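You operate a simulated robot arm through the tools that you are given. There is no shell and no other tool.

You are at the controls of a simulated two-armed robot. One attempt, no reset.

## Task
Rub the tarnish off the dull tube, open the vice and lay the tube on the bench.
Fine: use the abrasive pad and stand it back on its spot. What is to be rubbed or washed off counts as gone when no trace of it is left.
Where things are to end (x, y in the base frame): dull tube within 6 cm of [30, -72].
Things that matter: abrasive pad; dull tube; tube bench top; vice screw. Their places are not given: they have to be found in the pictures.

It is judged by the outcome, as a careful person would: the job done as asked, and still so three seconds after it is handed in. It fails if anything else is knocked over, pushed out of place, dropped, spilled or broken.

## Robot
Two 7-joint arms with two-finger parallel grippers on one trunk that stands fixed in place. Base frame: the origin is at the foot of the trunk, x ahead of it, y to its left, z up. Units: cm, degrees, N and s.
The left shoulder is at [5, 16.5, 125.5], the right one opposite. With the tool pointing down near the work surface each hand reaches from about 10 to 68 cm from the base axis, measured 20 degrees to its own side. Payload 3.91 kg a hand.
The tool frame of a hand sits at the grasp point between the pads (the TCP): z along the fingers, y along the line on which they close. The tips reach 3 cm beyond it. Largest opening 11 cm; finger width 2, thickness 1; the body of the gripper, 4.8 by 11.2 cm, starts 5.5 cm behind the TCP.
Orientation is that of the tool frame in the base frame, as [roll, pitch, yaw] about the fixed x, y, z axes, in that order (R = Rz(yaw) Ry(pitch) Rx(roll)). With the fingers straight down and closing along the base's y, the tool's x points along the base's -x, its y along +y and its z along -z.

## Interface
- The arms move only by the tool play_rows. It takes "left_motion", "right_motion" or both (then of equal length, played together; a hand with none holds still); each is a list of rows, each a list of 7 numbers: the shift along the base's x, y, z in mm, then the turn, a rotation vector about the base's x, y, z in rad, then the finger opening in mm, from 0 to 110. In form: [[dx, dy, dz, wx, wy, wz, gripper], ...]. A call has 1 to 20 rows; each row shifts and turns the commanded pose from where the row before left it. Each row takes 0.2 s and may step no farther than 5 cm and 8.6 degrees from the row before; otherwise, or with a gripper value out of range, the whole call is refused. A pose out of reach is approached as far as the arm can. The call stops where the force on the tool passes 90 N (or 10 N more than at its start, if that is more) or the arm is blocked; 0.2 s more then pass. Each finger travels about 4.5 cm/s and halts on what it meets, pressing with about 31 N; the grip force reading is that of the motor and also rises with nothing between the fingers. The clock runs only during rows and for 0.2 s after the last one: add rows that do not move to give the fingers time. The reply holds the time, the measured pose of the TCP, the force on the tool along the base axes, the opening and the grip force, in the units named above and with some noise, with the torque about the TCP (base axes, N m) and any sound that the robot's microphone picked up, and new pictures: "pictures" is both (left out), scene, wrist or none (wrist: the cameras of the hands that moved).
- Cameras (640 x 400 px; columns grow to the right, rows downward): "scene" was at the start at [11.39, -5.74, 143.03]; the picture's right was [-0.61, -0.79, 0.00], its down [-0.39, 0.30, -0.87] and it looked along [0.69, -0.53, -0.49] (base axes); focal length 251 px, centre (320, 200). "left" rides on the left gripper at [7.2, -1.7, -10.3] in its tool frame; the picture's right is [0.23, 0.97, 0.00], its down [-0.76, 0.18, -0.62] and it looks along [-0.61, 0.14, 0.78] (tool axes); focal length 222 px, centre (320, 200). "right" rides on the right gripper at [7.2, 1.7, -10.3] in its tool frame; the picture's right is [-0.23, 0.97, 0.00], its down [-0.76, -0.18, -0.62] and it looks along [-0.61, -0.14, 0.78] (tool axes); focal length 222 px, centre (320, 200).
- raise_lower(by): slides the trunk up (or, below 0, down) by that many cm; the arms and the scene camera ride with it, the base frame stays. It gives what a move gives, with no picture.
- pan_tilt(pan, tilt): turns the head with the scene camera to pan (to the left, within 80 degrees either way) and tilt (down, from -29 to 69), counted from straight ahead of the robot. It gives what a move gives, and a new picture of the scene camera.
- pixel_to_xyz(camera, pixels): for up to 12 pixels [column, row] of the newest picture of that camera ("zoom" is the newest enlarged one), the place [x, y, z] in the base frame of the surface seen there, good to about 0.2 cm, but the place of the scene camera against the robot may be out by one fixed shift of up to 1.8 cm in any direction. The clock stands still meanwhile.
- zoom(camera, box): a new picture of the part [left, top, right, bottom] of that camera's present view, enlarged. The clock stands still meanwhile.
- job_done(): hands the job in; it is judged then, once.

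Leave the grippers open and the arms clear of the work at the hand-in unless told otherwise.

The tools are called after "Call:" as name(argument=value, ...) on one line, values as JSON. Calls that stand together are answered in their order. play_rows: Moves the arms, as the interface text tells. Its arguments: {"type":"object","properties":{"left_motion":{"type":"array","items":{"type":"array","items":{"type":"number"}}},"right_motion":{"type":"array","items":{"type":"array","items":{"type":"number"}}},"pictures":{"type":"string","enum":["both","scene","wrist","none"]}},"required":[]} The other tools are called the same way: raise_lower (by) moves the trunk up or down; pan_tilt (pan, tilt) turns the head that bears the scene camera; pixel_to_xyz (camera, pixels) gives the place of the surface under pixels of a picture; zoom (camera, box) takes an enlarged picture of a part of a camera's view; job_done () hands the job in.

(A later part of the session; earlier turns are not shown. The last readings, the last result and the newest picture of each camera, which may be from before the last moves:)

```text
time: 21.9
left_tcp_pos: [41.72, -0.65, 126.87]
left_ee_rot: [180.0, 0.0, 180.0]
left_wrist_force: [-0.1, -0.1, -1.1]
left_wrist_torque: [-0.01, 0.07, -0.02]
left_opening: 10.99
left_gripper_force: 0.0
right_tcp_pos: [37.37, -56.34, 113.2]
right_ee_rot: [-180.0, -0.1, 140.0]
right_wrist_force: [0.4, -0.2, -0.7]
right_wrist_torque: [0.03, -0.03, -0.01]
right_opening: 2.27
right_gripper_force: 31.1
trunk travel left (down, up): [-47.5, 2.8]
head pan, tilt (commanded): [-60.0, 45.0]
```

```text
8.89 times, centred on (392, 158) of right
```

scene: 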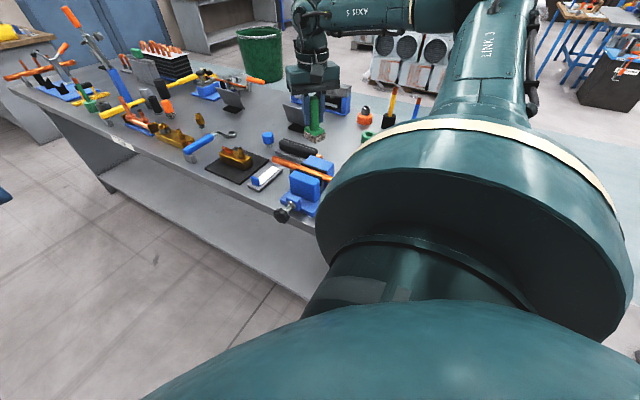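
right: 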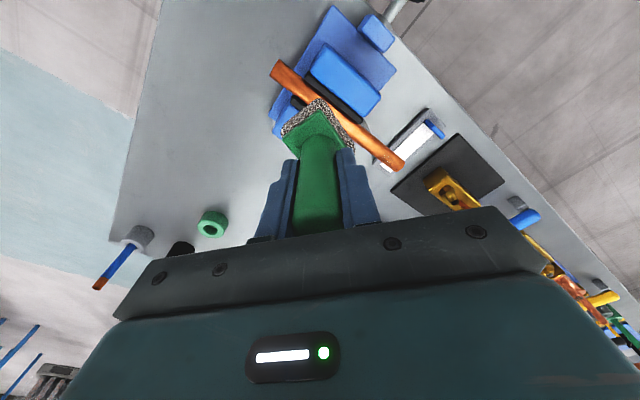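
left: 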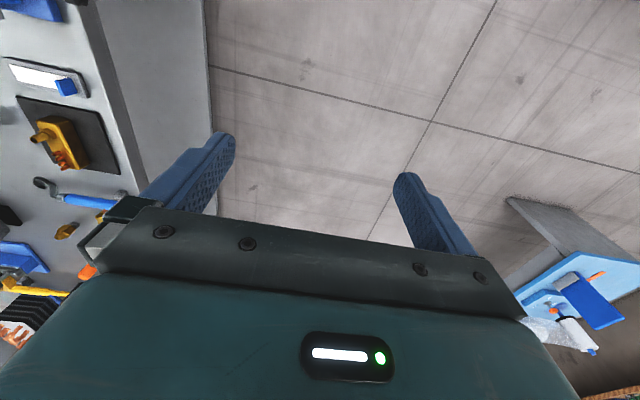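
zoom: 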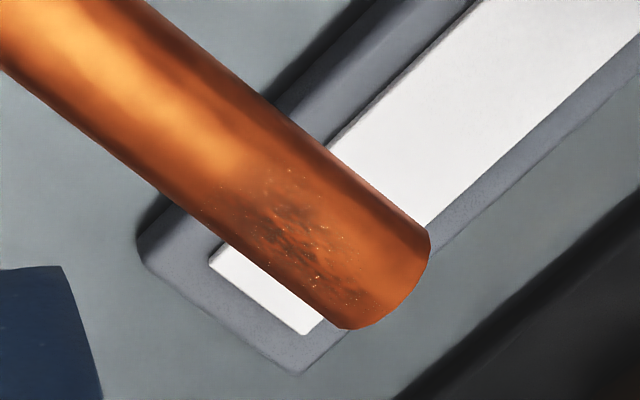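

The remains are centred at about [50.3, -57.1] on the top, slightly towards -y. Before rubbing again I'll measure how the pad now sits in the grip.

Call:
zoom(camera="right", box=[265, 90, 365, 170])

Call:
pixel_to_xyz(camera="right", pixels=[[285, 140], [321, 112.5], [346, 144], [300, 126.5], [333, 128], [320, 120], [295, 138], [318, 150], [318, 180], [318, 205]])

```text
5.00 times, centred on (315, 130) of right
```

zoom: 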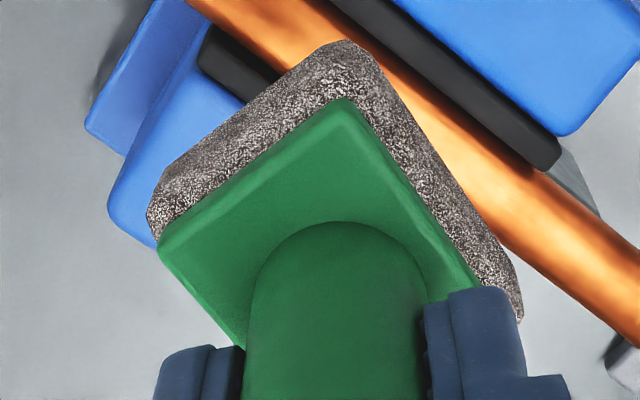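

```text
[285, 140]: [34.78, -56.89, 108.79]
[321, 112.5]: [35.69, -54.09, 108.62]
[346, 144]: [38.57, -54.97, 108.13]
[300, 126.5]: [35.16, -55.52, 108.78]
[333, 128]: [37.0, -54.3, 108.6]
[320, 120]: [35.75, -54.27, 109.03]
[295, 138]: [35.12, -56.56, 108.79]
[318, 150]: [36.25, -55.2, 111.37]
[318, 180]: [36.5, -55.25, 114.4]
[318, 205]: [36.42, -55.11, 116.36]
```

The pad has turned about 18° in yaw and tilted about 9° (nose down towards +x) in the grip. I'll counter-rotate the hand so the pad is level and aligned with the tube, and carry it back over the remains at x≈50.

Call:
play_rows(right_motion=[[35, 0, 0, 0, -0.055, 0.105, 10], [35, 0, 0, 0, -0.055, 0.105, 10], [35, 0, 0, 0, -0.055, 0.105, 10], [18, -2, 0, 0, 0, 0, 10], [0, 0, -30, 0, 0, 0, 10], [0, 0, -30, 0, 0, 0, 10], [0, 0, -20, 0, 0, 0, 10], [0, 0, 0, 0, 0, 0, 10]], pictures="both")

Call:
zoom(camera="right", box=[230, 80, 390, 180])

Call:
zoom(camera="scene", box=[240, 90, 350, 200])

```text
time: 23.7
left_tcp_pos: [41.67, -0.59, 126.95]
left_ee_rot: [-179.9, 0.0, 180.0]
left_wrist_force: [-0.5, 0.0, 0.1]
left_wrist_torque: [-0.01, 0.0, 0.02]
left_opening: 11.01
left_gripper_force: 0.1
right_tcp_pos: [49.89, -56.36, 105.53]
right_ee_rot: [175.1, 8.1, 157.7]
right_wrist_force: [-0.1, 0.2, -0.3]
right_wrist_torque: [0.03, -0.01, -0.02]
right_opening: 2.27
right_gripper_force: 31.4
trunk travel left (down, up): [-47.5, 2.8]
head pan, tilt (commanded): [-60.0, 45.0]
```

scene: 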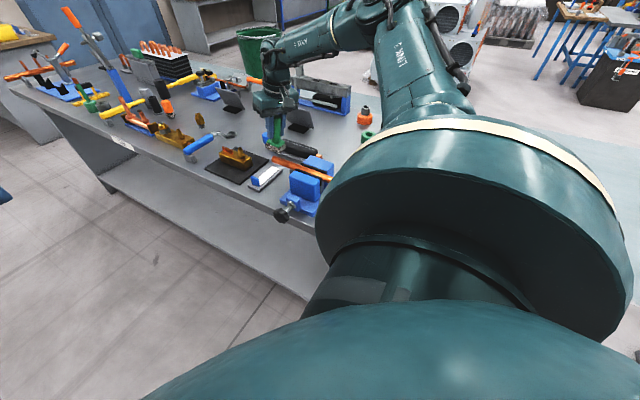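
right: 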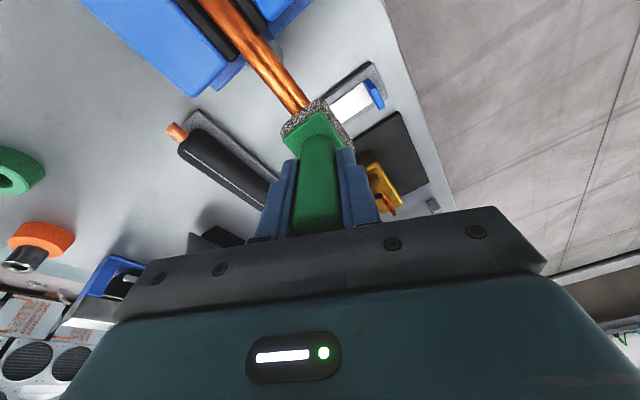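

```text
4.00 times, centred on (310, 130) of right
```

zoom: 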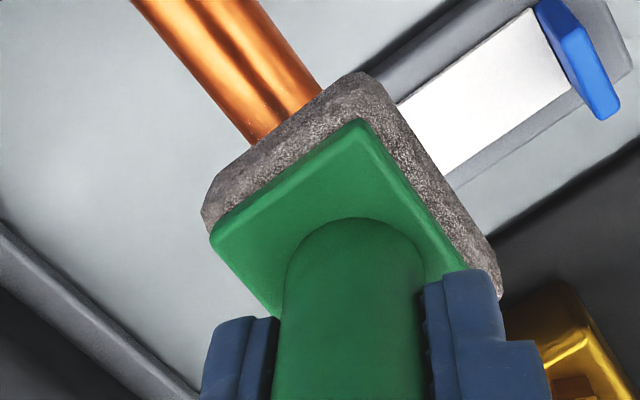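

```text
3.64 times, centred on (295, 145) of scene
```

zoom: 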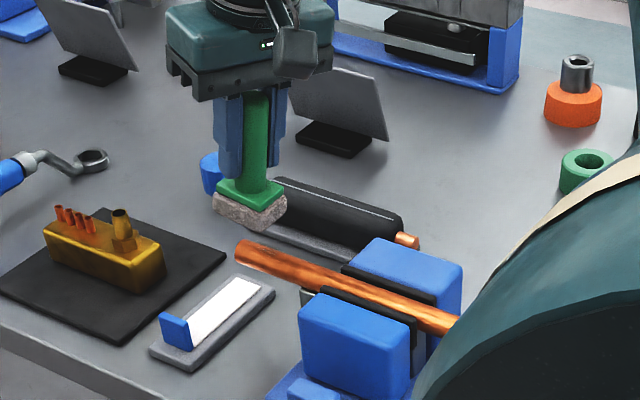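

Call:
pixel_to_xyz(camera="right", pixels=[[285, 140], [321, 112.5], [346, 144], [300, 126.5], [333, 128], [295, 138], [297, 100], [303, 107]])

```text
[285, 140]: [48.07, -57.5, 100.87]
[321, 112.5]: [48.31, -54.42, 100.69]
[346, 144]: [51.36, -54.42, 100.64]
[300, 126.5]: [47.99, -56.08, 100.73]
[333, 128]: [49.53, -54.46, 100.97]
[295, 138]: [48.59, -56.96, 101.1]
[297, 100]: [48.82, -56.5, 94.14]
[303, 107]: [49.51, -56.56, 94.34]
```

The pad is now level and aligned, its centre at about [50.3, -56.0] with its bottom at ≈97.9. I'll shift 7 mm to -y and lower to light contact.

Call:
play_rows(right_motion=[[0, -7, -15, 0, 0, 0, 10], [0, 0, -14, 0, 0, 0, 10], [0, 0, -3, 0, 0, 0, 10], [0, 0, 0, 0, 0, 0, 10]], pictures="none")

```text
time: 24.7
left_tcp_pos: [41.66, -0.42, 126.87]
left_ee_rot: [180.0, -0.1, 179.9]
left_wrist_force: [0.8, 0.2, -0.2]
left_wrist_torque: [0.01, 0.0, 0.0]
left_opening: 11.0
left_gripper_force: 0.0
right_tcp_pos: [49.77, -57.24, 102.23]
right_ee_rot: [175.1, 8.1, 157.6]
right_wrist_force: [-0.3, 0.2, -0.7]
right_wrist_torque: [0.0, -0.03, -0.02]
right_opening: 2.26
right_gripper_force: 31.2
trunk travel left (down, up): [-47.5, 2.8]
head pan, tilt (commanded): [-60.0, 45.0]
```

Call:
play_rows(right_motion=[[0, 0, -2, 0, 0, 0, 10], [0, 0, -1, 0, 0, 0, 10], [0, 0, 0, 0, 0, 0, 10]], pictures="none")

```text
time: 25.5
left_tcp_pos: [41.67, -0.7, 126.87]
left_ee_rot: [-179.9, 0.0, 180.0]
left_wrist_force: [-0.1, -0.3, -0.6]
left_wrist_torque: [-0.01, 0.02, 0.0]
left_opening: 11.02
left_gripper_force: 0.1
right_tcp_pos: [49.54, -57.31, 102.07]
right_ee_rot: [175.0, 8.2, 157.7]
right_wrist_force: [0.8, -0.2, -0.8]
right_wrist_torque: [0.01, 0.0, -0.01]
right_opening: 2.29
right_gripper_force: 30.6
trunk travel left (down, up): [-47.5, 2.8]
head pan, tilt (commanded): [-60.0, 45.0]
```

Call:
play_rows(right_motion=[[1, 1, -1.5, 0, 0, 0, 10], [0, 0, -1.5, 0, 0, 0, 10], [0, 0, 0, 0, 0, 0, 10]], pictures="none")

```text
time: 26.3
left_tcp_pos: [41.74, -0.53, 126.94]
left_ee_rot: [-179.9, 0.0, -180.0]
left_wrist_force: [0.2, -0.3, 0.5]
left_wrist_torque: [-0.02, 0.02, -0.01]
left_opening: 10.97
left_gripper_force: 0.1
right_tcp_pos: [49.76, -57.15, 101.79]
right_ee_rot: [175.2, 8.3, 157.6]
right_wrist_force: [-0.9, -1.5, 9.2]
right_wrist_torque: [-0.12, 0.17, 0.0]
right_opening: 2.29
right_gripper_force: 30.9
trunk travel left (down, up): [-47.5, 2.8]
head pan, tilt (commanded): [-60.0, 45.0]
```

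Contact at 9 N. I'll press a further 0.5 mm and rub with short strokes around x≈50.

Call:
play_rows(right_motion=[[8, 0, -0.5, 0, 0, 0, 10], [8, 0, 0, 0, 0, 0, 10], [-8, 0, 0, 0, 0, 0, 10], [-8, 0, 0, 0, 0, 0, 10], [-8, 0, 0, 0, 0, 0, 10], [-8, 0, 0, 0, 0, 0, 10], [8, 0, 0, 0, 0, 0, 10], [8, 0, 0, 0, 0, 0, 10], [8, 0, 0, 0, 0, 0, 10], [8, 0, 0, 0, 0, 0, 10], [-8, 0, 0, 0, 0, 0, 10], [-8, 0, 0, 0, 0, 0, 10], [0, 0, 0, 0, 0, 0, 10]], pictures="both")

```text
time: 29.1
left_tcp_pos: [41.65, -0.61, 126.97]
left_ee_rot: [179.9, 0.0, 180.0]
left_wrist_force: [0.1, 1.0, -0.4]
left_wrist_torque: [0.02, 0.0, 0.0]
left_opening: 10.99
left_gripper_force: 0.1
right_tcp_pos: [49.55, -56.76, 101.93]
right_ee_rot: [175.1, 8.1, 157.8]
right_wrist_force: [0.0, 0.4, 0.2]
right_wrist_torque: [-0.02, 0.0, 0.0]
right_opening: 2.28
right_gripper_force: 30.7
right hand out of reach, approached as far as the arm can: row 2
trunk travel left (down, up): [-47.5, 2.8]
head pan, tilt (commanded): [-60.0, 45.0]
```

scene: 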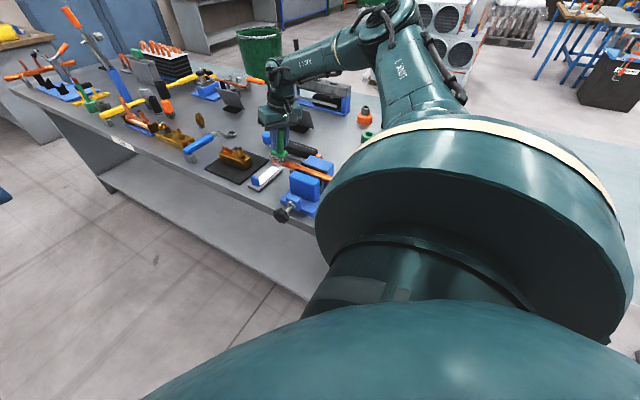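
right: 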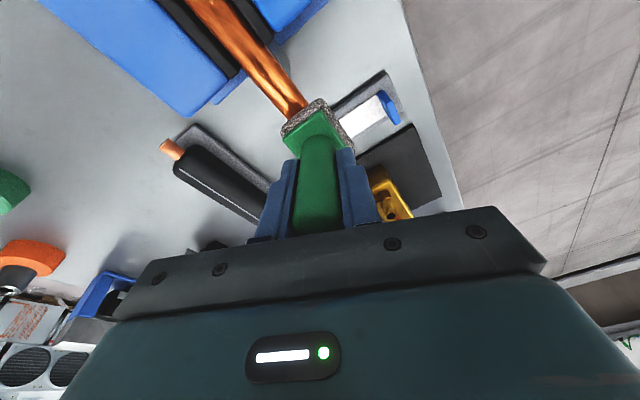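

The stretch past x≈51 was out of reach and the contact was then lost. I'll lift and inspect what is left.

Call:
play_rows(right_motion=[[0, 0, 40, 0, 0, 0, 10], [-20, 0, 40, 0, 0, 0, 10], [-45, 0, 0, 0, 0, 0, 10], [-45, 0, 0, 0, 0, 0, 10], [0, 0, 0, 0, 0, 0, 10]], pictures="both")

```text
time: 30.3
left_tcp_pos: [41.6, -0.38, 126.95]
left_ee_rot: [-179.9, 0.0, -180.0]
left_wrist_force: [0.0, -0.1, 0.2]
left_wrist_torque: [-0.06, -0.01, 0.04]
left_opening: 10.98
left_gripper_force: 0.1
right_tcp_pos: [38.6, -56.52, 110.03]
right_ee_rot: [175.3, 8.0, 157.7]
right_wrist_force: [-0.4, 1.1, -0.5]
right_wrist_torque: [-0.01, -0.01, 0.01]
right_opening: 2.28
right_gripper_force: 31.0
trunk travel left (down, up): [-47.5, 2.8]
head pan, tilt (commanded): [-60.0, 45.0]
```

scene: 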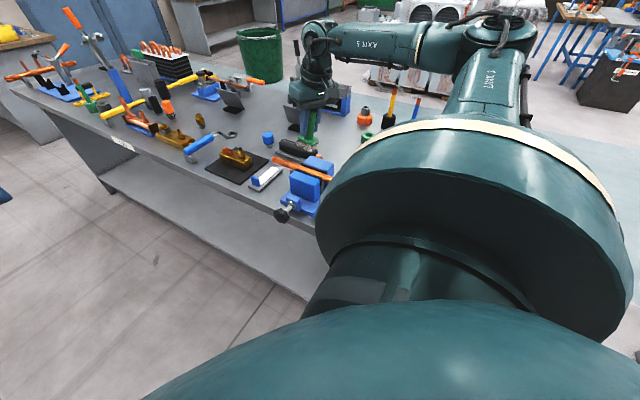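
right: 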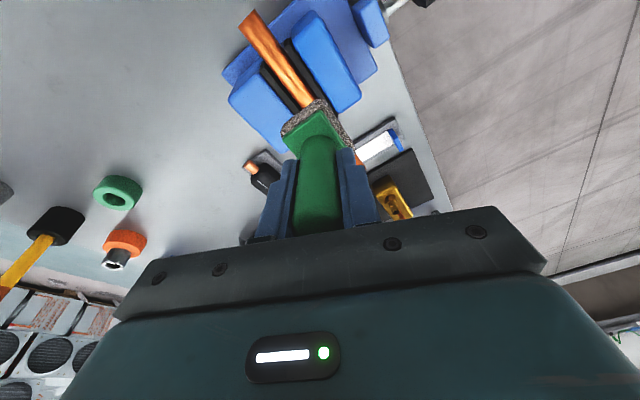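

The pad hides the tube's end from here. I'll shift the hand 6 cm to -y to look past it.

Call:
play_rows(right_motion=[[0, -40, 10, 0, 0, 0, 10], [0, -40, 0, 0, 0, 0, 10], [0, 0, 0, 0, 0, 0, 10]], pictures="wrist")

Call:
zoom(camera="scene", box=[250, 135, 340, 215])

```text
time: 31.1
left_tcp_pos: [41.74, -0.65, 126.91]
left_ee_rot: [179.9, 0.0, 180.0]
left_wrist_force: [-0.6, 0.3, -0.1]
left_wrist_torque: [0.02, 0.0, 0.01]
left_opening: 10.99
left_gripper_force: 0.2
right_tcp_pos: [38.37, -63.06, 110.96]
right_ee_rot: [175.3, 8.1, 157.4]
right_wrist_force: [-0.7, 0.3, -0.2]
right_wrist_torque: [-0.03, -0.01, 0.0]
right_opening: 2.29
right_gripper_force: 30.9
right hand out of reach, approached as far as the arm can: row 2
trunk travel left (down, up): [-47.5, 2.8]
head pan, tilt (commanded): [-60.0, 45.0]
```

right: 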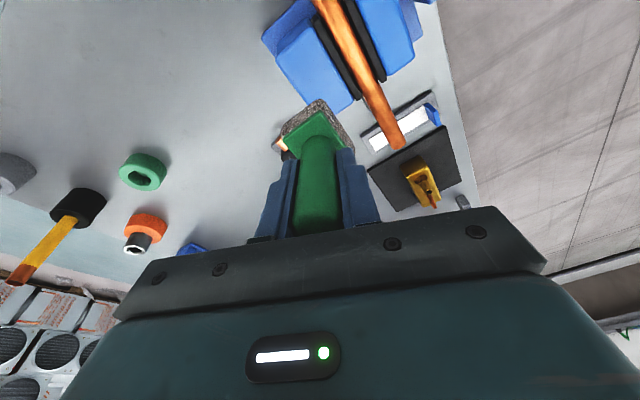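

```text
5.00 times, centred on (295, 175) of scene
```

zoom: 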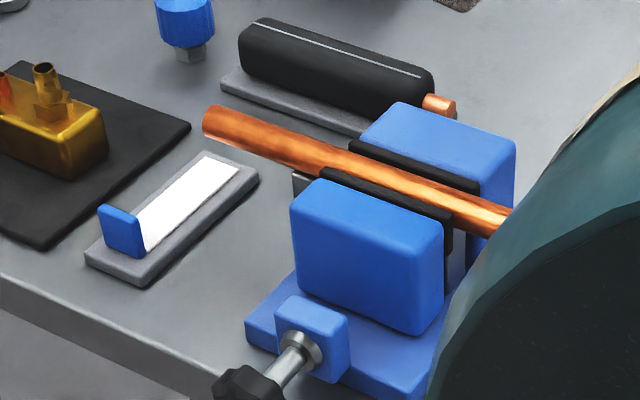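

Call:
zoom(camera="right", box=[340, 75, 420, 160])

```text
4.71 times, centred on (380, 118) of right
```

zoom: 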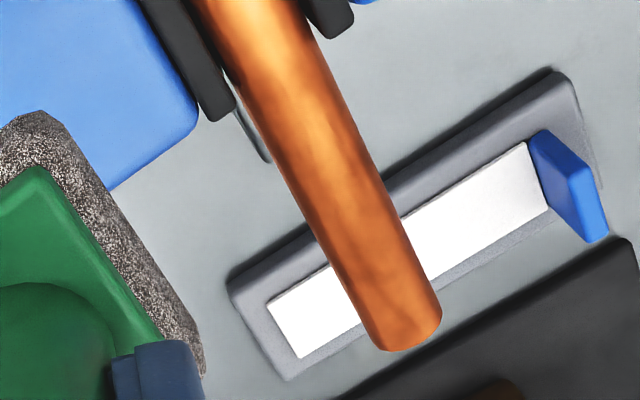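

Call:
zoom(camera="right", box=[370, 110, 415, 155])

Call:
zoom(camera="scene", box=[260, 145, 320, 185])

```text
8.89 times, centred on (392, 132) of right
```

zoom: 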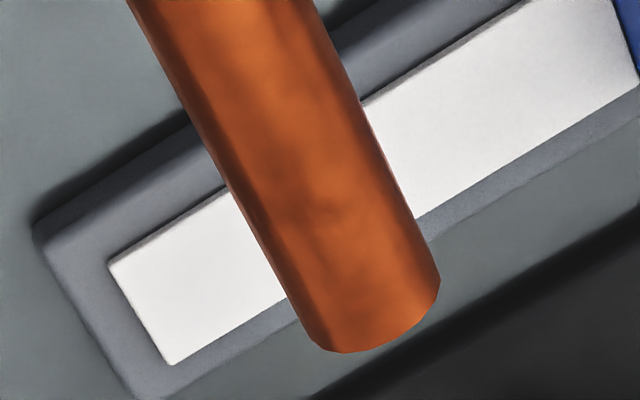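

```text
10.00 times, centred on (290, 165) of scene
```

zoom: 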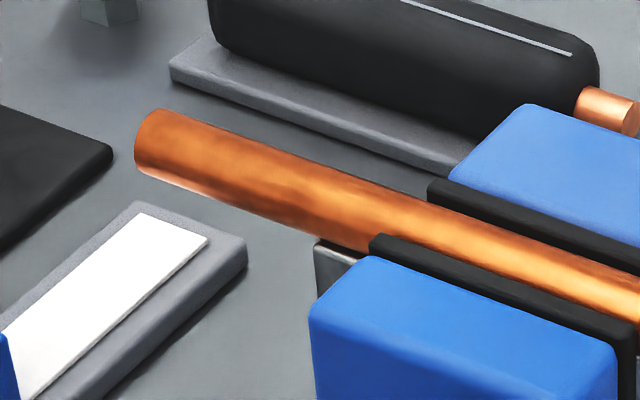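

The top looks clean now, but to be sure I'll give a second light pass over x≈46–52, staying within reach.

Call:
play_rows(right_motion=[[35, 20, -10, 0, 0, 0, 10], [35, 20, -10, 0, 0, 0, 10], [33, 19, -20, 0, 0, 0, 10], [0, 0, -20, 0, 0, 0, 10], [0, 0, -20, 0, 0, 0, 10], [0, 0, -8, 0, 0, 0, 10], [0, 0, 0, 0, 0, 0, 10]], pictures="wrist")

```text
time: 32.7
left_tcp_pos: [41.56, -0.48, 126.98]
left_ee_rot: [180.0, 0.0, -180.0]
left_wrist_force: [-0.4, -0.1, 0.2]
left_wrist_torque: [0.0, 0.01, 0.0]
left_opening: 11.02
left_gripper_force: 0.1
right_tcp_pos: [48.68, -57.12, 101.98]
right_ee_rot: [175.1, 8.1, 157.6]
right_wrist_force: [-0.2, 0.7, -0.6]
right_wrist_torque: [0.02, 0.02, 0.01]
right_opening: 2.27
right_gripper_force: 31.4
trunk travel left (down, up): [-47.5, 2.8]
head pan, tilt (commanded): [-60.0, 45.0]
```

right: 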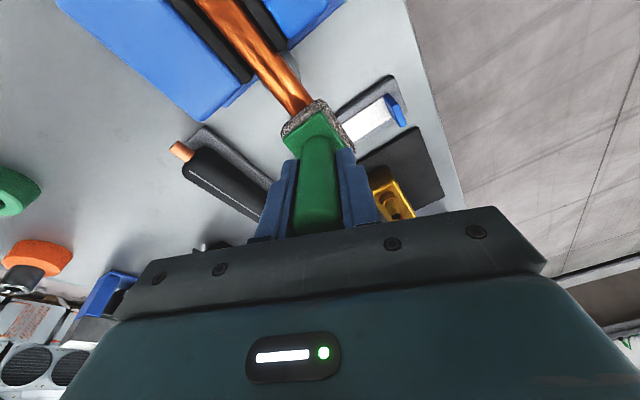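

Call:
play_rows(right_motion=[[0, 0, -3, 0, 0, 0, 10], [0, 0, -2.5, 0, 0, 0, 10], [8, 0, 0, 0, 0, 0, 10], [7, 0, 0, 0, 0, 0, 10], [-8, 0, 0, 0, 0, 0, 10], [-8, 0, 0, 0, 0, 0, 10], [-8, 0, 0, 0, 0, 0, 10], [8, 0, 0, 0, 0, 0, 10], [8, 0, 0, 0, 0, 0, 10], [8, 0, 0, 0, 0, 0, 10], [-8, 0, 0, 0, 0, 0, 10], [-8, 0, 0, 0, 0, 0, 10], [-8, 0, 0, 0, 0, 0, 10], [8, 0, 0, 0, 0, 0, 10], [8, 0, 0, 0, 0, 0, 10], [8, 0, 0, 0, 0, 0, 10], [-8, 0, 0, 0, 0, 0, 10], [-7, 0, 0, 0, 0, 0, 10], [0, 0, 0, 0, 0, 0, 10]], pictures="wrist")

```text
time: 36.7
left_tcp_pos: [41.48, -0.37, 126.95]
left_ee_rot: [-179.9, 0.0, 180.0]
left_wrist_force: [-0.4, -0.1, -0.5]
left_wrist_torque: [0.03, 0.02, 0.0]
left_opening: 11.0
left_gripper_force: 0.1
right_tcp_pos: [48.54, -57.01, 101.52]
right_ee_rot: [175.0, 8.3, 157.8]
right_wrist_force: [6.0, -0.3, 15.1]
right_wrist_torque: [-0.05, -0.13, 0.01]
right_opening: 2.29
right_gripper_force: 31.0
trunk travel left (down, up): [-47.5, 2.8]
head pan, tilt (commanded): [-60.0, 45.0]
```

right: 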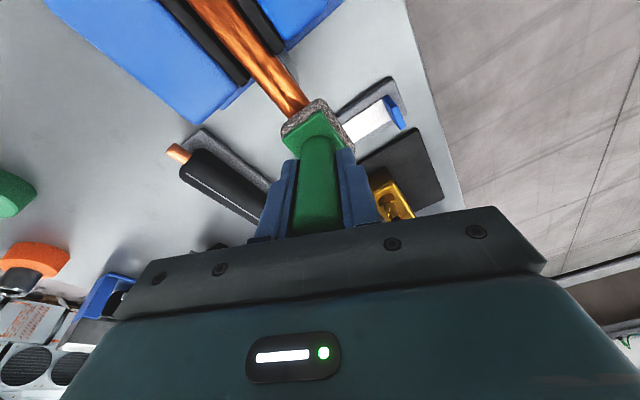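

Good firm contact (15 N) held through all strokes. I'll lift and re-inspect from the same viewpoint as before.

Call:
play_rows(right_motion=[[0, 0, 40, 0, 0, 0, 10], [0, 0, 40, 0, 0, 0, 10], [-40, -15, 10, 0, 0, 0, 10], [-40, -20, 0, 0, 0, 0, 10], [-25, -20, 0, 0, 0, 0, 10], [0, 0, 0, 0, 0, 0, 10]], pictures="both")

Call:
zoom(camera="right", box=[370, 110, 415, 155])

Call:
zoom(camera="scene", box=[260, 145, 320, 185])

```text
time: 38.1
left_tcp_pos: [41.7, -0.57, 126.94]
left_ee_rot: [-180.0, 0.0, 180.0]
left_wrist_force: [0.6, 0.3, -0.7]
left_wrist_torque: [-0.02, 0.0, -0.02]
left_opening: 11.0
left_gripper_force: 0.0
right_tcp_pos: [38.06, -62.5, 110.09]
right_ee_rot: [175.2, 7.8, 157.8]
right_wrist_force: [0.2, -0.3, -1.1]
right_wrist_torque: [-0.02, 0.02, 0.03]
right_opening: 2.28
right_gripper_force: 31.5
trunk travel left (down, up): [-47.5, 2.8]
head pan, tilt (commanded): [-60.0, 45.0]
```

scene: 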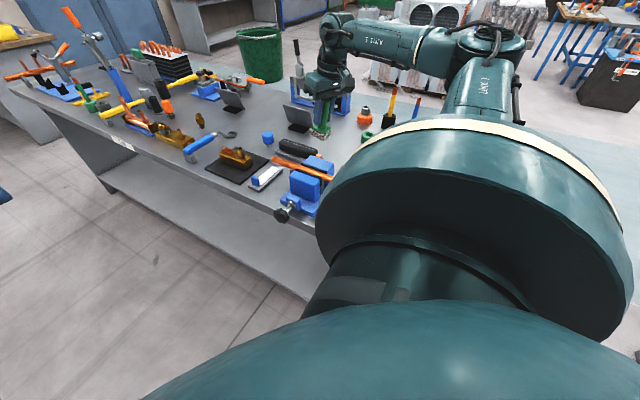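
right: 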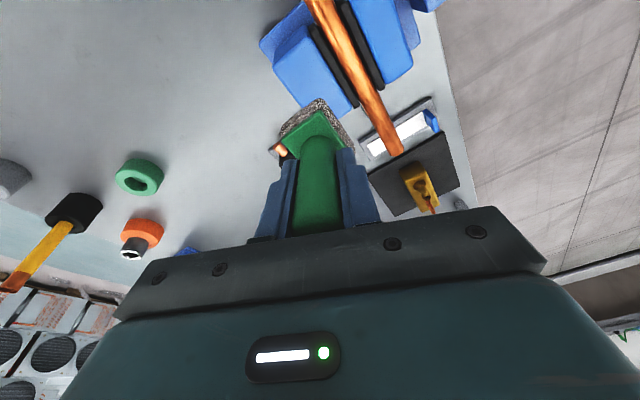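

```text
8.89 times, centred on (392, 132) of right
```

zoom: 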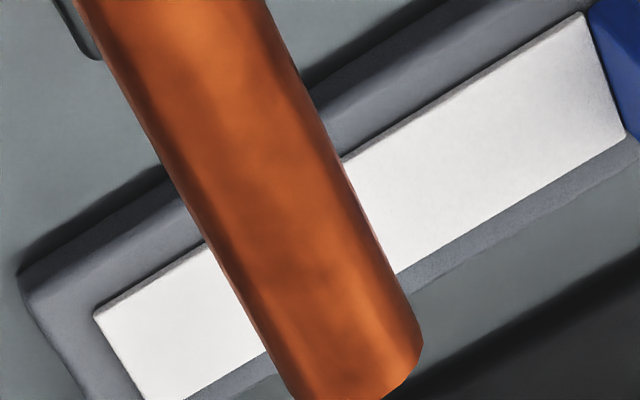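

```text
10.00 times, centred on (290, 165) of scene
```

zoom: 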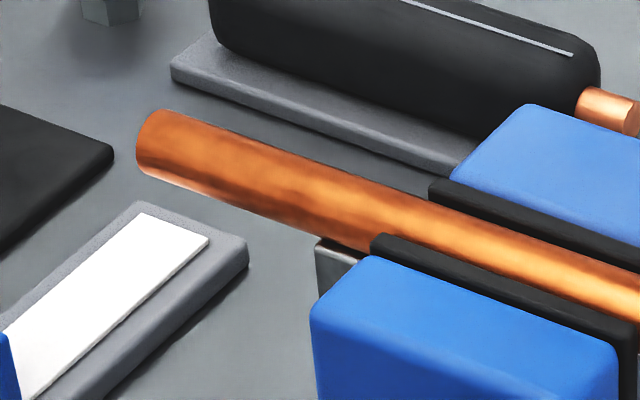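

The tube's top now looks evenly copper-coloured. To check its side and underside I'll bring the left hand round to point at the bench (towards -y), low in front of the vice, and use its camera.

Call:
play_rows(left_motion=[[-3, -13, -22, -0.131, 0, 0, 110], [-3, -13, -22, -0.131, 0, 0, 110], [-3, -13, -22, -0.131, 0, 0, 110], [-3, -13, -22, -0.131, 0, 0, 110], [-3, -13, -22, -0.131, 0, 0, 110], [-3, -13, -22, -0.131, 0, 0, 110], [-3, -13, -22, -0.131, 0, 0, 110], [-3, -13, -22, -0.131, 0, 0, 110], [-3, -13, -22, -0.131, 0, 0, 110], [-3, -13, -22, -0.131, 0, 0, 110], [-3, -13, -22, -0.131, 0, 0, 110], [-3, -13, -22, -0.131, 0, 0, 110], [0, 0, 0, 0, 0, 0, 110]], pictures="both")

```text
time: 40.9
left_tcp_pos: [38.05, -16.36, 100.71]
left_ee_rot: [-89.8, -0.1, 180.0]
left_wrist_force: [0.5, 0.0, 0.6]
left_wrist_torque: [0.02, 0.0, 0.04]
left_opening: 10.99
left_gripper_force: 0.1
right_tcp_pos: [38.18, -62.46, 110.34]
right_ee_rot: [175.1, 8.1, 157.7]
right_wrist_force: [1.1, -0.6, -1.7]
right_wrist_torque: [0.0, -0.07, -0.02]
right_opening: 2.3
right_gripper_force: 31.0
trunk travel left (down, up): [-47.5, 2.8]
head pan, tilt (commanded): [-60.0, 45.0]
```

scene: 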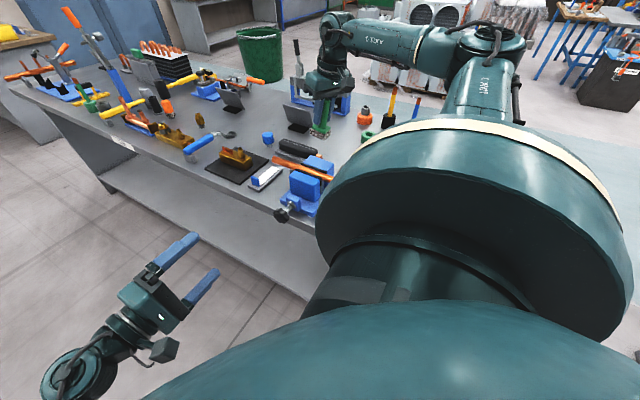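
left: 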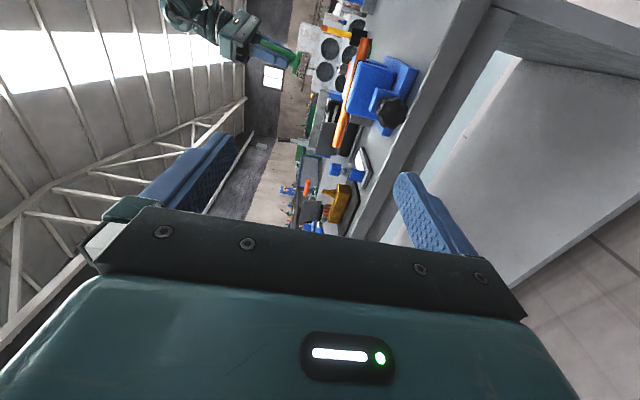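

Call:
zoom(camera="left", box=[310, 30, 430, 200])

Call:
zoom(camera="left", box=[325, 95, 375, 160])

```text
2.35 times, centred on (370, 115) of left
```

zoom: 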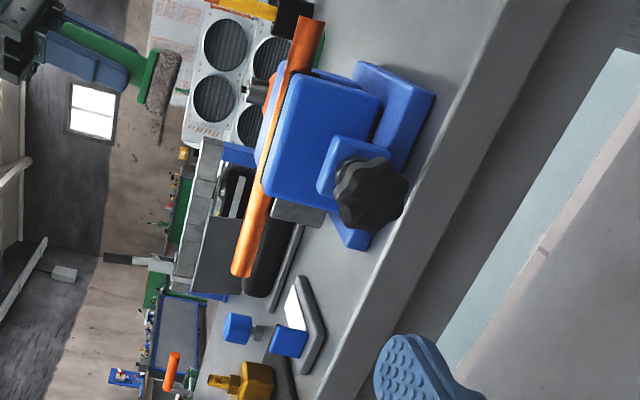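

```text
6.15 times, centred on (350, 128) of left
```

zoom: 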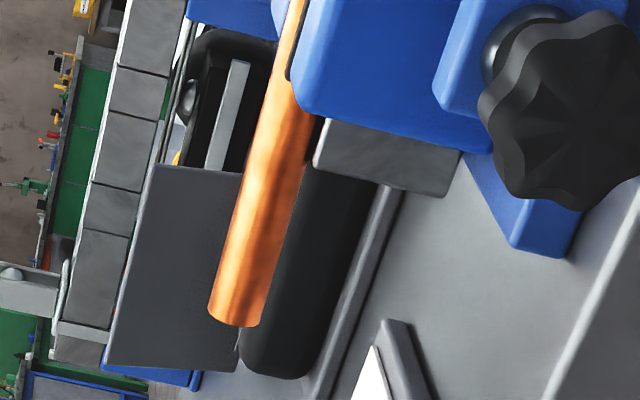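

The +y side of the tube is clean. I'll lower the left hand 20 cm to look slightly up at the underside.

Call:
play_rows(left_motion=[[0, 0, -45, 0, 0, 0, 110], [0, 0, -45, 0, 0, 0, 110], [0, 0, -45, 0, 0, 0, 110], [0, 0, -45, 0, 0, 0, 110], [0, 0, -20, 0, 0, 0, 110], [0, 0, 0, 0, 0, 0, 110]], pictures="wrist")

Call:
zoom(camera="left", box=[270, 30, 390, 170])

```text
time: 42.3
left_tcp_pos: [38.0, -16.33, 97.4]
left_ee_rot: [-89.9, -0.1, -179.9]
left_wrist_force: [1.3, 0.4, -0.3]
left_wrist_torque: [-0.03, 0.0, -0.01]
left_opening: 11.0
left_gripper_force: 0.1
left hand out of reach, approached as far as the arm can: row 1, 2, 3, 4, 5
right_tcp_pos: [38.12, -62.66, 110.3]
right_ee_rot: [175.1, 8.1, 157.7]
right_wrist_force: [0.2, -0.4, -0.9]
right_wrist_torque: [0.02, -0.01, -0.04]
right_opening: 2.29
right_gripper_force: 31.2
trunk travel left (down, up): [-47.5, 2.8]
head pan, tilt (commanded): [-60.0, 45.0]
```

left: 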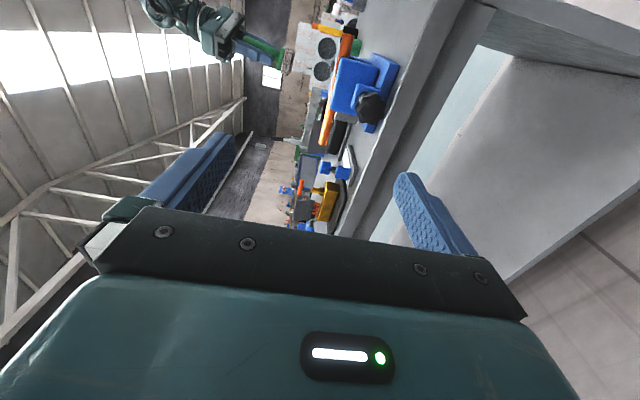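

```text
2.86 times, centred on (330, 100) of left
```

zoom: 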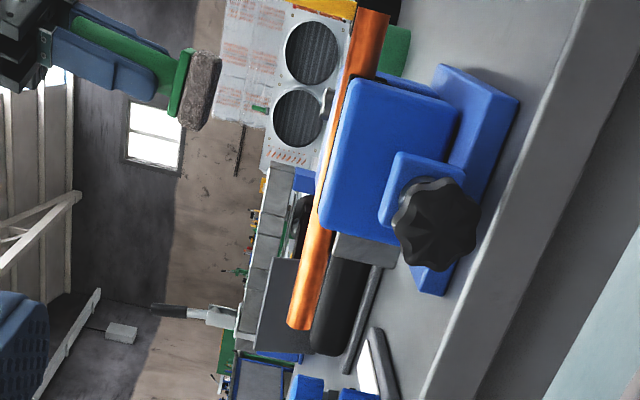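

The left hand can't go below z≈97 in this pose, so the trunk will have to come down for the knob. I'll check the height of the right elbow to know how far the trunk can safely be lowered.

Call:
pixel_to_xyz(camera="scene", pixels=[[495, 40], [480, 100], [520, 60], [420, 45], [340, 40], [330, 85], [515, 110], [480, 20]])

Call:
zoom(camera="scene", box=[260, 0, 640, 240])

```text
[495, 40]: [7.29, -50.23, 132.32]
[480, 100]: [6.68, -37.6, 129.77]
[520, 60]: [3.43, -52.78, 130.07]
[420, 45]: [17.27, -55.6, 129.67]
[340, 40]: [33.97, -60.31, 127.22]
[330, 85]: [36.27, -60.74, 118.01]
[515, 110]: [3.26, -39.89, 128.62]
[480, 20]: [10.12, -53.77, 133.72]
```

```text
1.67 times, centred on (450, 120) of scene
```

zoom: 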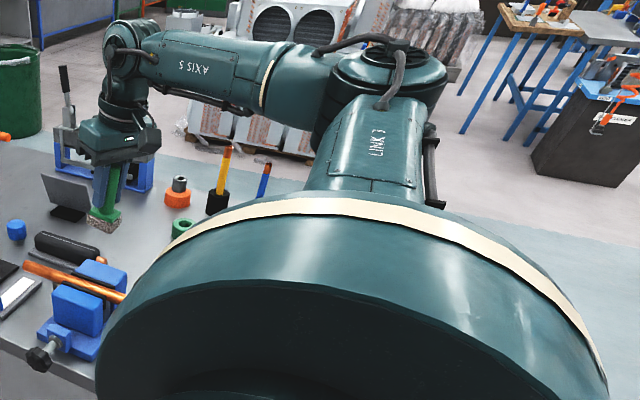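

The right arm runs level at z≈120–132, with the elbow off the bench (x≈6), so lowering the trunk about 12 cm is safe once the hand is raised by the same amount. I'll raise and retract the right hand (with the pad) first.

Call:
play_rows(right_motion=[[0, 20, 35, 0, 0, 0, 10], [0, 20, 35, 0, 0, 0, 10], [0, 20, 35, 0, 0, 0, 10], [0, 10, 30, 0, 0, 0, 10], [0, 0, 0, 0, 0, 0, 10]], pictures="none")

Call:
raise_lower(by=-12)

```text
time: 43.5
left_tcp_pos: [38.0, -16.17, 97.22]
left_ee_rot: [-89.9, 0.1, 179.9]
left_wrist_force: [0.3, 0.5, 0.1]
left_wrist_torque: [0.01, -0.04, -0.01]
left_opening: 11.02
left_gripper_force: 0.2
right_tcp_pos: [38.15, -55.66, 124.07]
right_ee_rot: [175.1, 8.1, 157.7]
right_wrist_force: [-1.1, 0.2, -0.8]
right_wrist_torque: [0.02, 0.0, -0.05]
right_opening: 2.3
right_gripper_force: 30.8
trunk travel left (down, up): [-47.5, 2.8]
head pan, tilt (commanded): [-60.0, 45.0]
```

```text
time: 45.0
left_tcp_pos: [37.97, -16.26, 85.34]
left_ee_rot: [-90.0, 0.0, -179.9]
left_wrist_force: [-0.5, 0.0, 0.0]
left_wrist_torque: [0.01, 0.0, 0.01]
left_opening: 10.99
left_gripper_force: 0.0
right_tcp_pos: [38.17, -55.68, 111.94]
right_ee_rot: [175.2, 8.0, 157.7]
right_wrist_force: [-0.5, 0.5, -1.0]
right_wrist_torque: [-0.01, 0.05, 0.02]
right_opening: 2.29
right_gripper_force: 30.5
trunk travel left (down, up): [-35.5, 14.8]
head pan, tilt (commanded): [-60.0, 45.0]
```

Both hands rode down 12 cm; the left TCP is now at z=85.3, below the tube's height. I'll take fresh pictures with a null motion and look at the tube's underside.

Call:
play_rows(left_motion=[[0, 0, 0, 0, 0, 0, 110]], pictures="both")

Call:
zoom(camera="left", box=[240, 30, 360, 170])

```text
time: 45.4
left_tcp_pos: [37.85, -16.15, 85.46]
left_ee_rot: [-90.0, 0.0, 180.0]
left_wrist_force: [-0.2, -0.7, 0.6]
left_wrist_torque: [0.02, 0.0, 0.04]
left_opening: 11.0
left_gripper_force: 0.1
right_tcp_pos: [38.23, -55.63, 111.91]
right_ee_rot: [175.1, 8.1, 157.7]
right_wrist_force: [0.0, 0.3, -1.0]
right_wrist_torque: [0.01, 0.03, 0.0]
right_opening: 2.29
right_gripper_force: 30.8
trunk travel left (down, up): [-35.5, 14.8]
head pan, tilt (commanded): [-60.0, 45.0]
```

scene: 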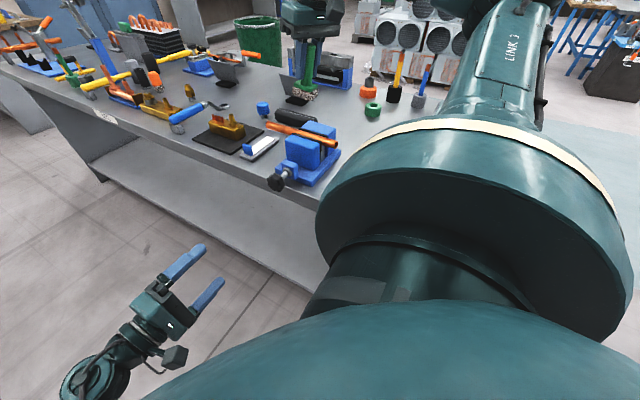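
left: 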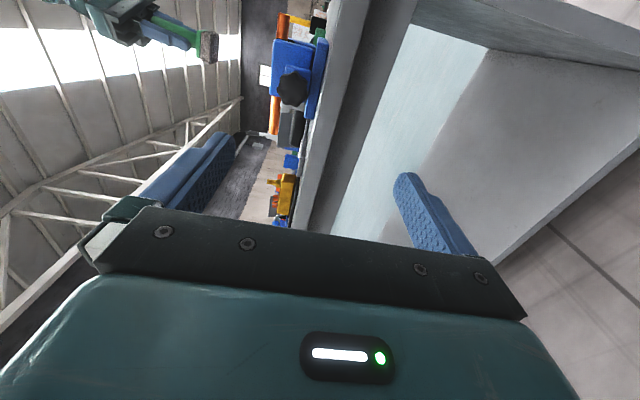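

```text
2.86 times, centred on (300, 100) of left
```

zoom: 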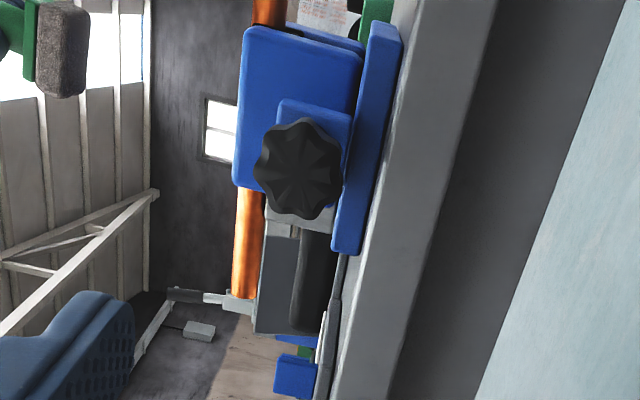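

Call:
zoom(camera="left", box=[260, 85, 295, 140])

Call:
zoom(camera="scene", box=[240, 90, 350, 200])

```text
7.27 times, centred on (278, 112) of left
```

zoom: 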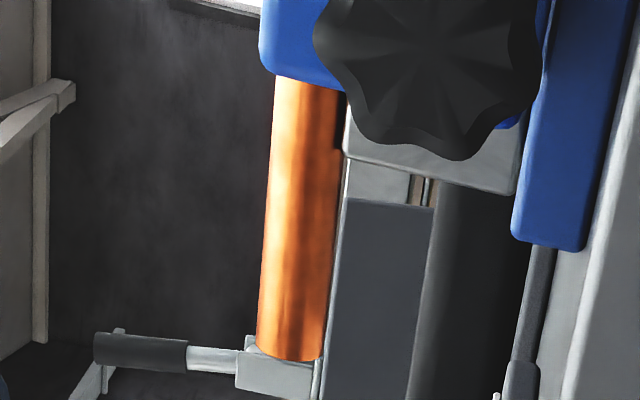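

```text
3.64 times, centred on (295, 145) of scene
```

zoom: 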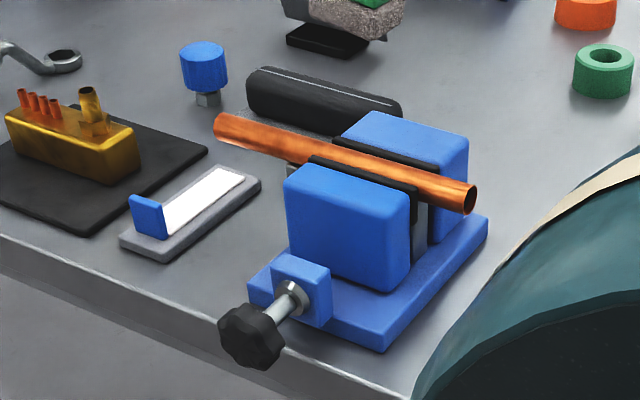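

The sides are clean too. Now I'll return the pad to its spot (centre ≈[21.95, -53.95]). With the present hand orientation the pad is level and square, its centre about (+0.4, +0.35) from the TCP, so I'm heading for TCP [21.6, -54.3].

Call:
play_rows(right_motion=[[-40, 3, 0, 0, 0, 0, 10], [-40, 3, 0, 0, 0, 0, 10], [-40, 3, 0, 0, 0, 0, 10], [-30, 3, 0, 0, 0, 0, 10], [-16, 1, 0, 0, 0, 0, 10], [0, 0, 0, 0, 0, 0, 10]], pictures="both")

```text
time: 46.8
left_tcp_pos: [37.99, -16.27, 85.36]
left_ee_rot: [-89.9, 0.1, -180.0]
left_wrist_force: [-0.2, 0.1, -0.6]
left_wrist_torque: [0.01, 0.02, 0.02]
left_opening: 11.0
left_gripper_force: 0.1
right_tcp_pos: [21.61, -54.1, 111.84]
right_ee_rot: [175.1, 7.9, 157.8]
right_wrist_force: [0.5, -0.2, 0.0]
right_wrist_torque: [0.01, 0.01, 0.0]
right_opening: 2.27
right_gripper_force: 31.2
trunk travel left (down, up): [-35.5, 14.8]
head pan, tilt (commanded): [-60.0, 45.0]
```

scene: 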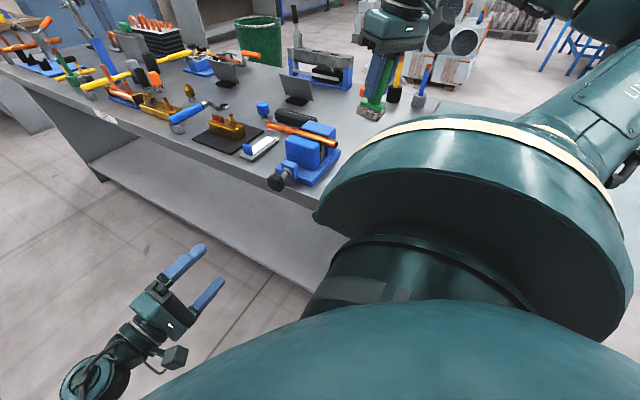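
right: 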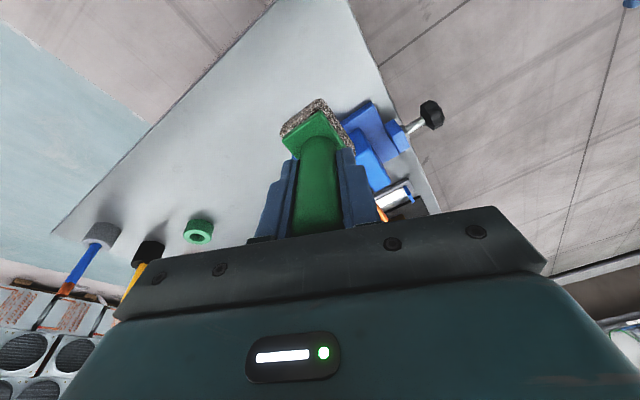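

Reached. I'll measure the pad's plate corners to fix its centre before lowering.

Call:
zoom(camera="right", box=[265, 90, 365, 170])

Call:
pixel_to_xyz(camera="right", pixels=[[285, 140], [321, 112.5], [346, 144], [300, 126.5], [333, 128], [295, 138], [283, 130], [319, 101], [355, 150]])

```text
5.00 times, centred on (315, 130) of right
```

zoom: 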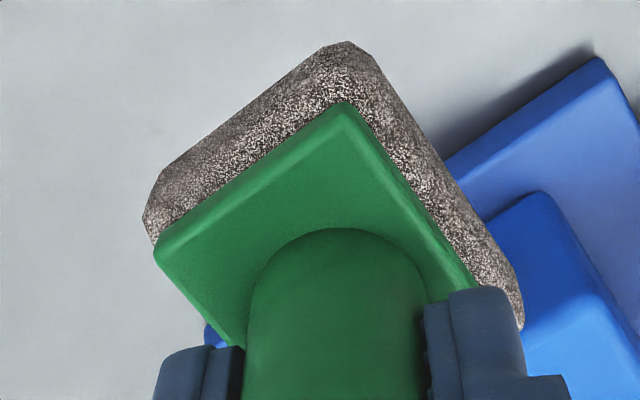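

```text
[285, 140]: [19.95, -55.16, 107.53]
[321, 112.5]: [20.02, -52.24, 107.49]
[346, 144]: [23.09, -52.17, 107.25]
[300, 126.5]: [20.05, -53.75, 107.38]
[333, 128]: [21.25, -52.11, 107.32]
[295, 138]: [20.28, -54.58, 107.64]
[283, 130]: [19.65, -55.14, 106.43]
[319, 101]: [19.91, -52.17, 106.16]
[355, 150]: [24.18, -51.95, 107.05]
```

The plate corners match the original spot within 2 mm. I'll lower 18.5 cm and then feel for the bench.

Call:
play_rows(right_motion=[[0, -1, -40, 0, 0, 0, 10], [0, 0, -40, 0, 0, 0, 10], [0, 0, -40, 0, 0, 0, 10], [0, 0, -40, 0, 0, 0, 10], [0, 0, -25, 0, 0, 0, 10], [0, 0, 0, 0, 0, 0, 10]], pictures="wrist")

```text
time: 48.2
left_tcp_pos: [37.89, -16.25, 85.21]
left_ee_rot: [-89.8, -0.1, -180.0]
left_wrist_force: [-0.6, 0.3, -0.4]
left_wrist_torque: [-0.02, -0.01, 0.01]
left_opening: 11.03
left_gripper_force: 0.1
right_tcp_pos: [21.87, -54.19, 93.31]
right_ee_rot: [175.0, 8.0, 157.7]
right_wrist_force: [1.3, -1.3, -0.8]
right_wrist_torque: [0.01, 0.02, 0.01]
right_opening: 2.26
right_gripper_force: 30.8
trunk travel left (down, up): [-35.5, 14.8]
head pan, tilt (commanded): [-60.0, 45.0]
```

right: 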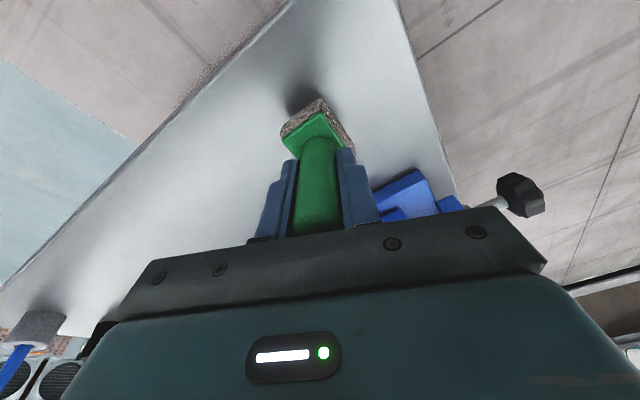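

Call:
play_rows(right_motion=[[0, 0, -4, 0, 0, 0, 10], [0, 0, -4, 0, 0, 0, 10], [0, 0, 0, 0, 0, 0, 10]], pictures="none")

```text
time: 49.0
left_tcp_pos: [38.06, -16.23, 85.38]
left_ee_rot: [-90.0, -0.1, -180.0]
left_wrist_force: [0.3, -0.3, 0.4]
left_wrist_torque: [-0.03, 0.0, 0.01]
left_opening: 11.02
left_gripper_force: 0.0
right_tcp_pos: [21.68, -54.32, 92.59]
right_ee_rot: [175.1, 8.0, 157.7]
right_wrist_force: [-0.3, -0.7, -0.7]
right_wrist_torque: [-0.03, -0.04, -0.02]
right_opening: 2.28
right_gripper_force: 31.4
trunk travel left (down, up): [-35.5, 14.8]
head pan, tilt (commanded): [-60.0, 45.0]
```

Call:
play_rows(right_motion=[[0, 0, -2, 0, 0, 0, 10], [0, 0, -2, 0, 0, 0, 10], [0, 0, 0, 0, 0, 0, 10]], pictures="none")

```text
time: 49.8
left_tcp_pos: [38.02, -16.14, 85.34]
left_ee_rot: [-89.8, 0.0, 179.9]
left_wrist_force: [-0.3, 0.5, 0.6]
left_wrist_torque: [0.01, 0.02, -0.02]
left_opening: 11.01
left_gripper_force: 0.0
right_tcp_pos: [21.73, -54.44, 92.23]
right_ee_rot: [175.2, 8.2, 157.7]
right_wrist_force: [1.8, -1.2, 5.2]
right_wrist_torque: [-0.2, 0.01, 0.06]
right_opening: 2.29
right_gripper_force: 31.4
trunk travel left (down, up): [-35.5, 14.8]
head pan, tilt (commanded): [-60.0, 45.0]
```

Contact with the bench (5 N). I'll open the fingers and back straight up.

Call:
play_rows(right_motion=[[0, 0, 0, 0, 0, 0, 30], [0, 0, 0, 0, 0, 0, 45], [0, 0, 0, 0, 0, 0, 60], [0, 0, 0, 0, 0, 0, 75], [0, 0, 0, 0, 0, 0, 75], [0, 0, 20, 0, 0, 0, 75], [0, 0, 40, 0, 0, 0, 75], [0, 0, 40, 0, 0, 0, 75], [0, 0, 40, 0, 0, 0, 75], [0, 0, 40, 0, 0, 0, 75], [0, 0, 0, 0, 0, 0, 75]], pictures="both")

Call:
zoom(camera="right", box=[260, 40, 360, 140])

```text
time: 52.2
left_tcp_pos: [37.93, -16.25, 85.38]
left_ee_rot: [-89.9, 0.1, 180.0]
left_wrist_force: [0.1, -0.6, 0.0]
left_wrist_torque: [-0.01, -0.01, -0.01]
left_opening: 11.01
left_gripper_force: 0.0
right_tcp_pos: [21.35, -54.36, 110.39]
right_ee_rot: [175.1, 8.1, 157.6]
right_wrist_force: [0.5, -0.1, -0.1]
right_wrist_torque: [0.02, 0.01, -0.02]
right_opening: 7.5
right_gripper_force: 0.1
trunk travel left (down, up): [-35.5, 14.8]
head pan, tilt (commanded): [-60.0, 45.0]
```

scene: 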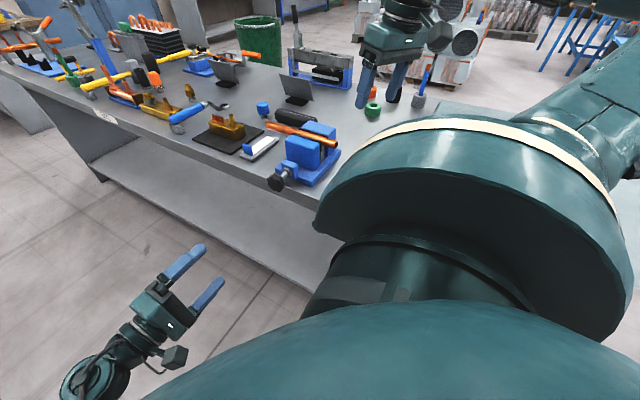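
right: 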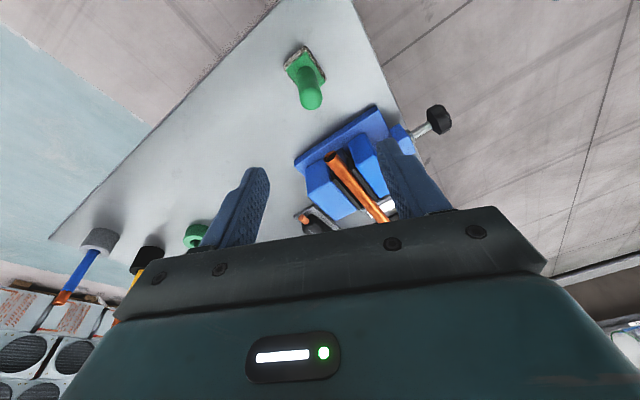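

```text
4.00 times, centred on (310, 90) of right
```

zoom: 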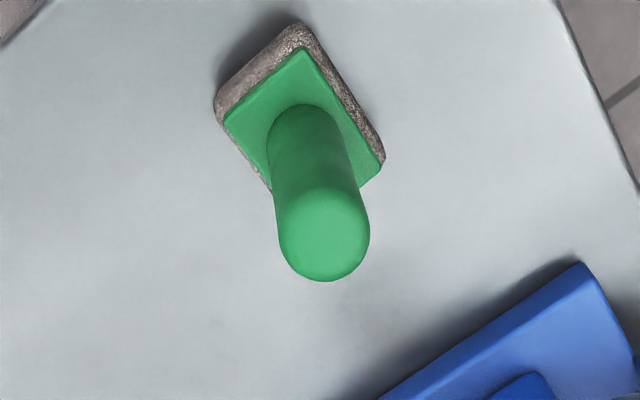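

The pad stands upright. I'll verify its position against the original.

Call:
pixel_to_xyz(camera="zoom", pixels=[[232, 115], [302, 58], [376, 165], [322, 240], [285, 240], [360, 240]])

```text
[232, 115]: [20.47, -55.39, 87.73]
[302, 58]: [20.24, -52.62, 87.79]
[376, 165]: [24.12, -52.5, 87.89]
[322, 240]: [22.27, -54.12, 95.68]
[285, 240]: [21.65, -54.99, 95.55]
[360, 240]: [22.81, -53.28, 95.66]
```

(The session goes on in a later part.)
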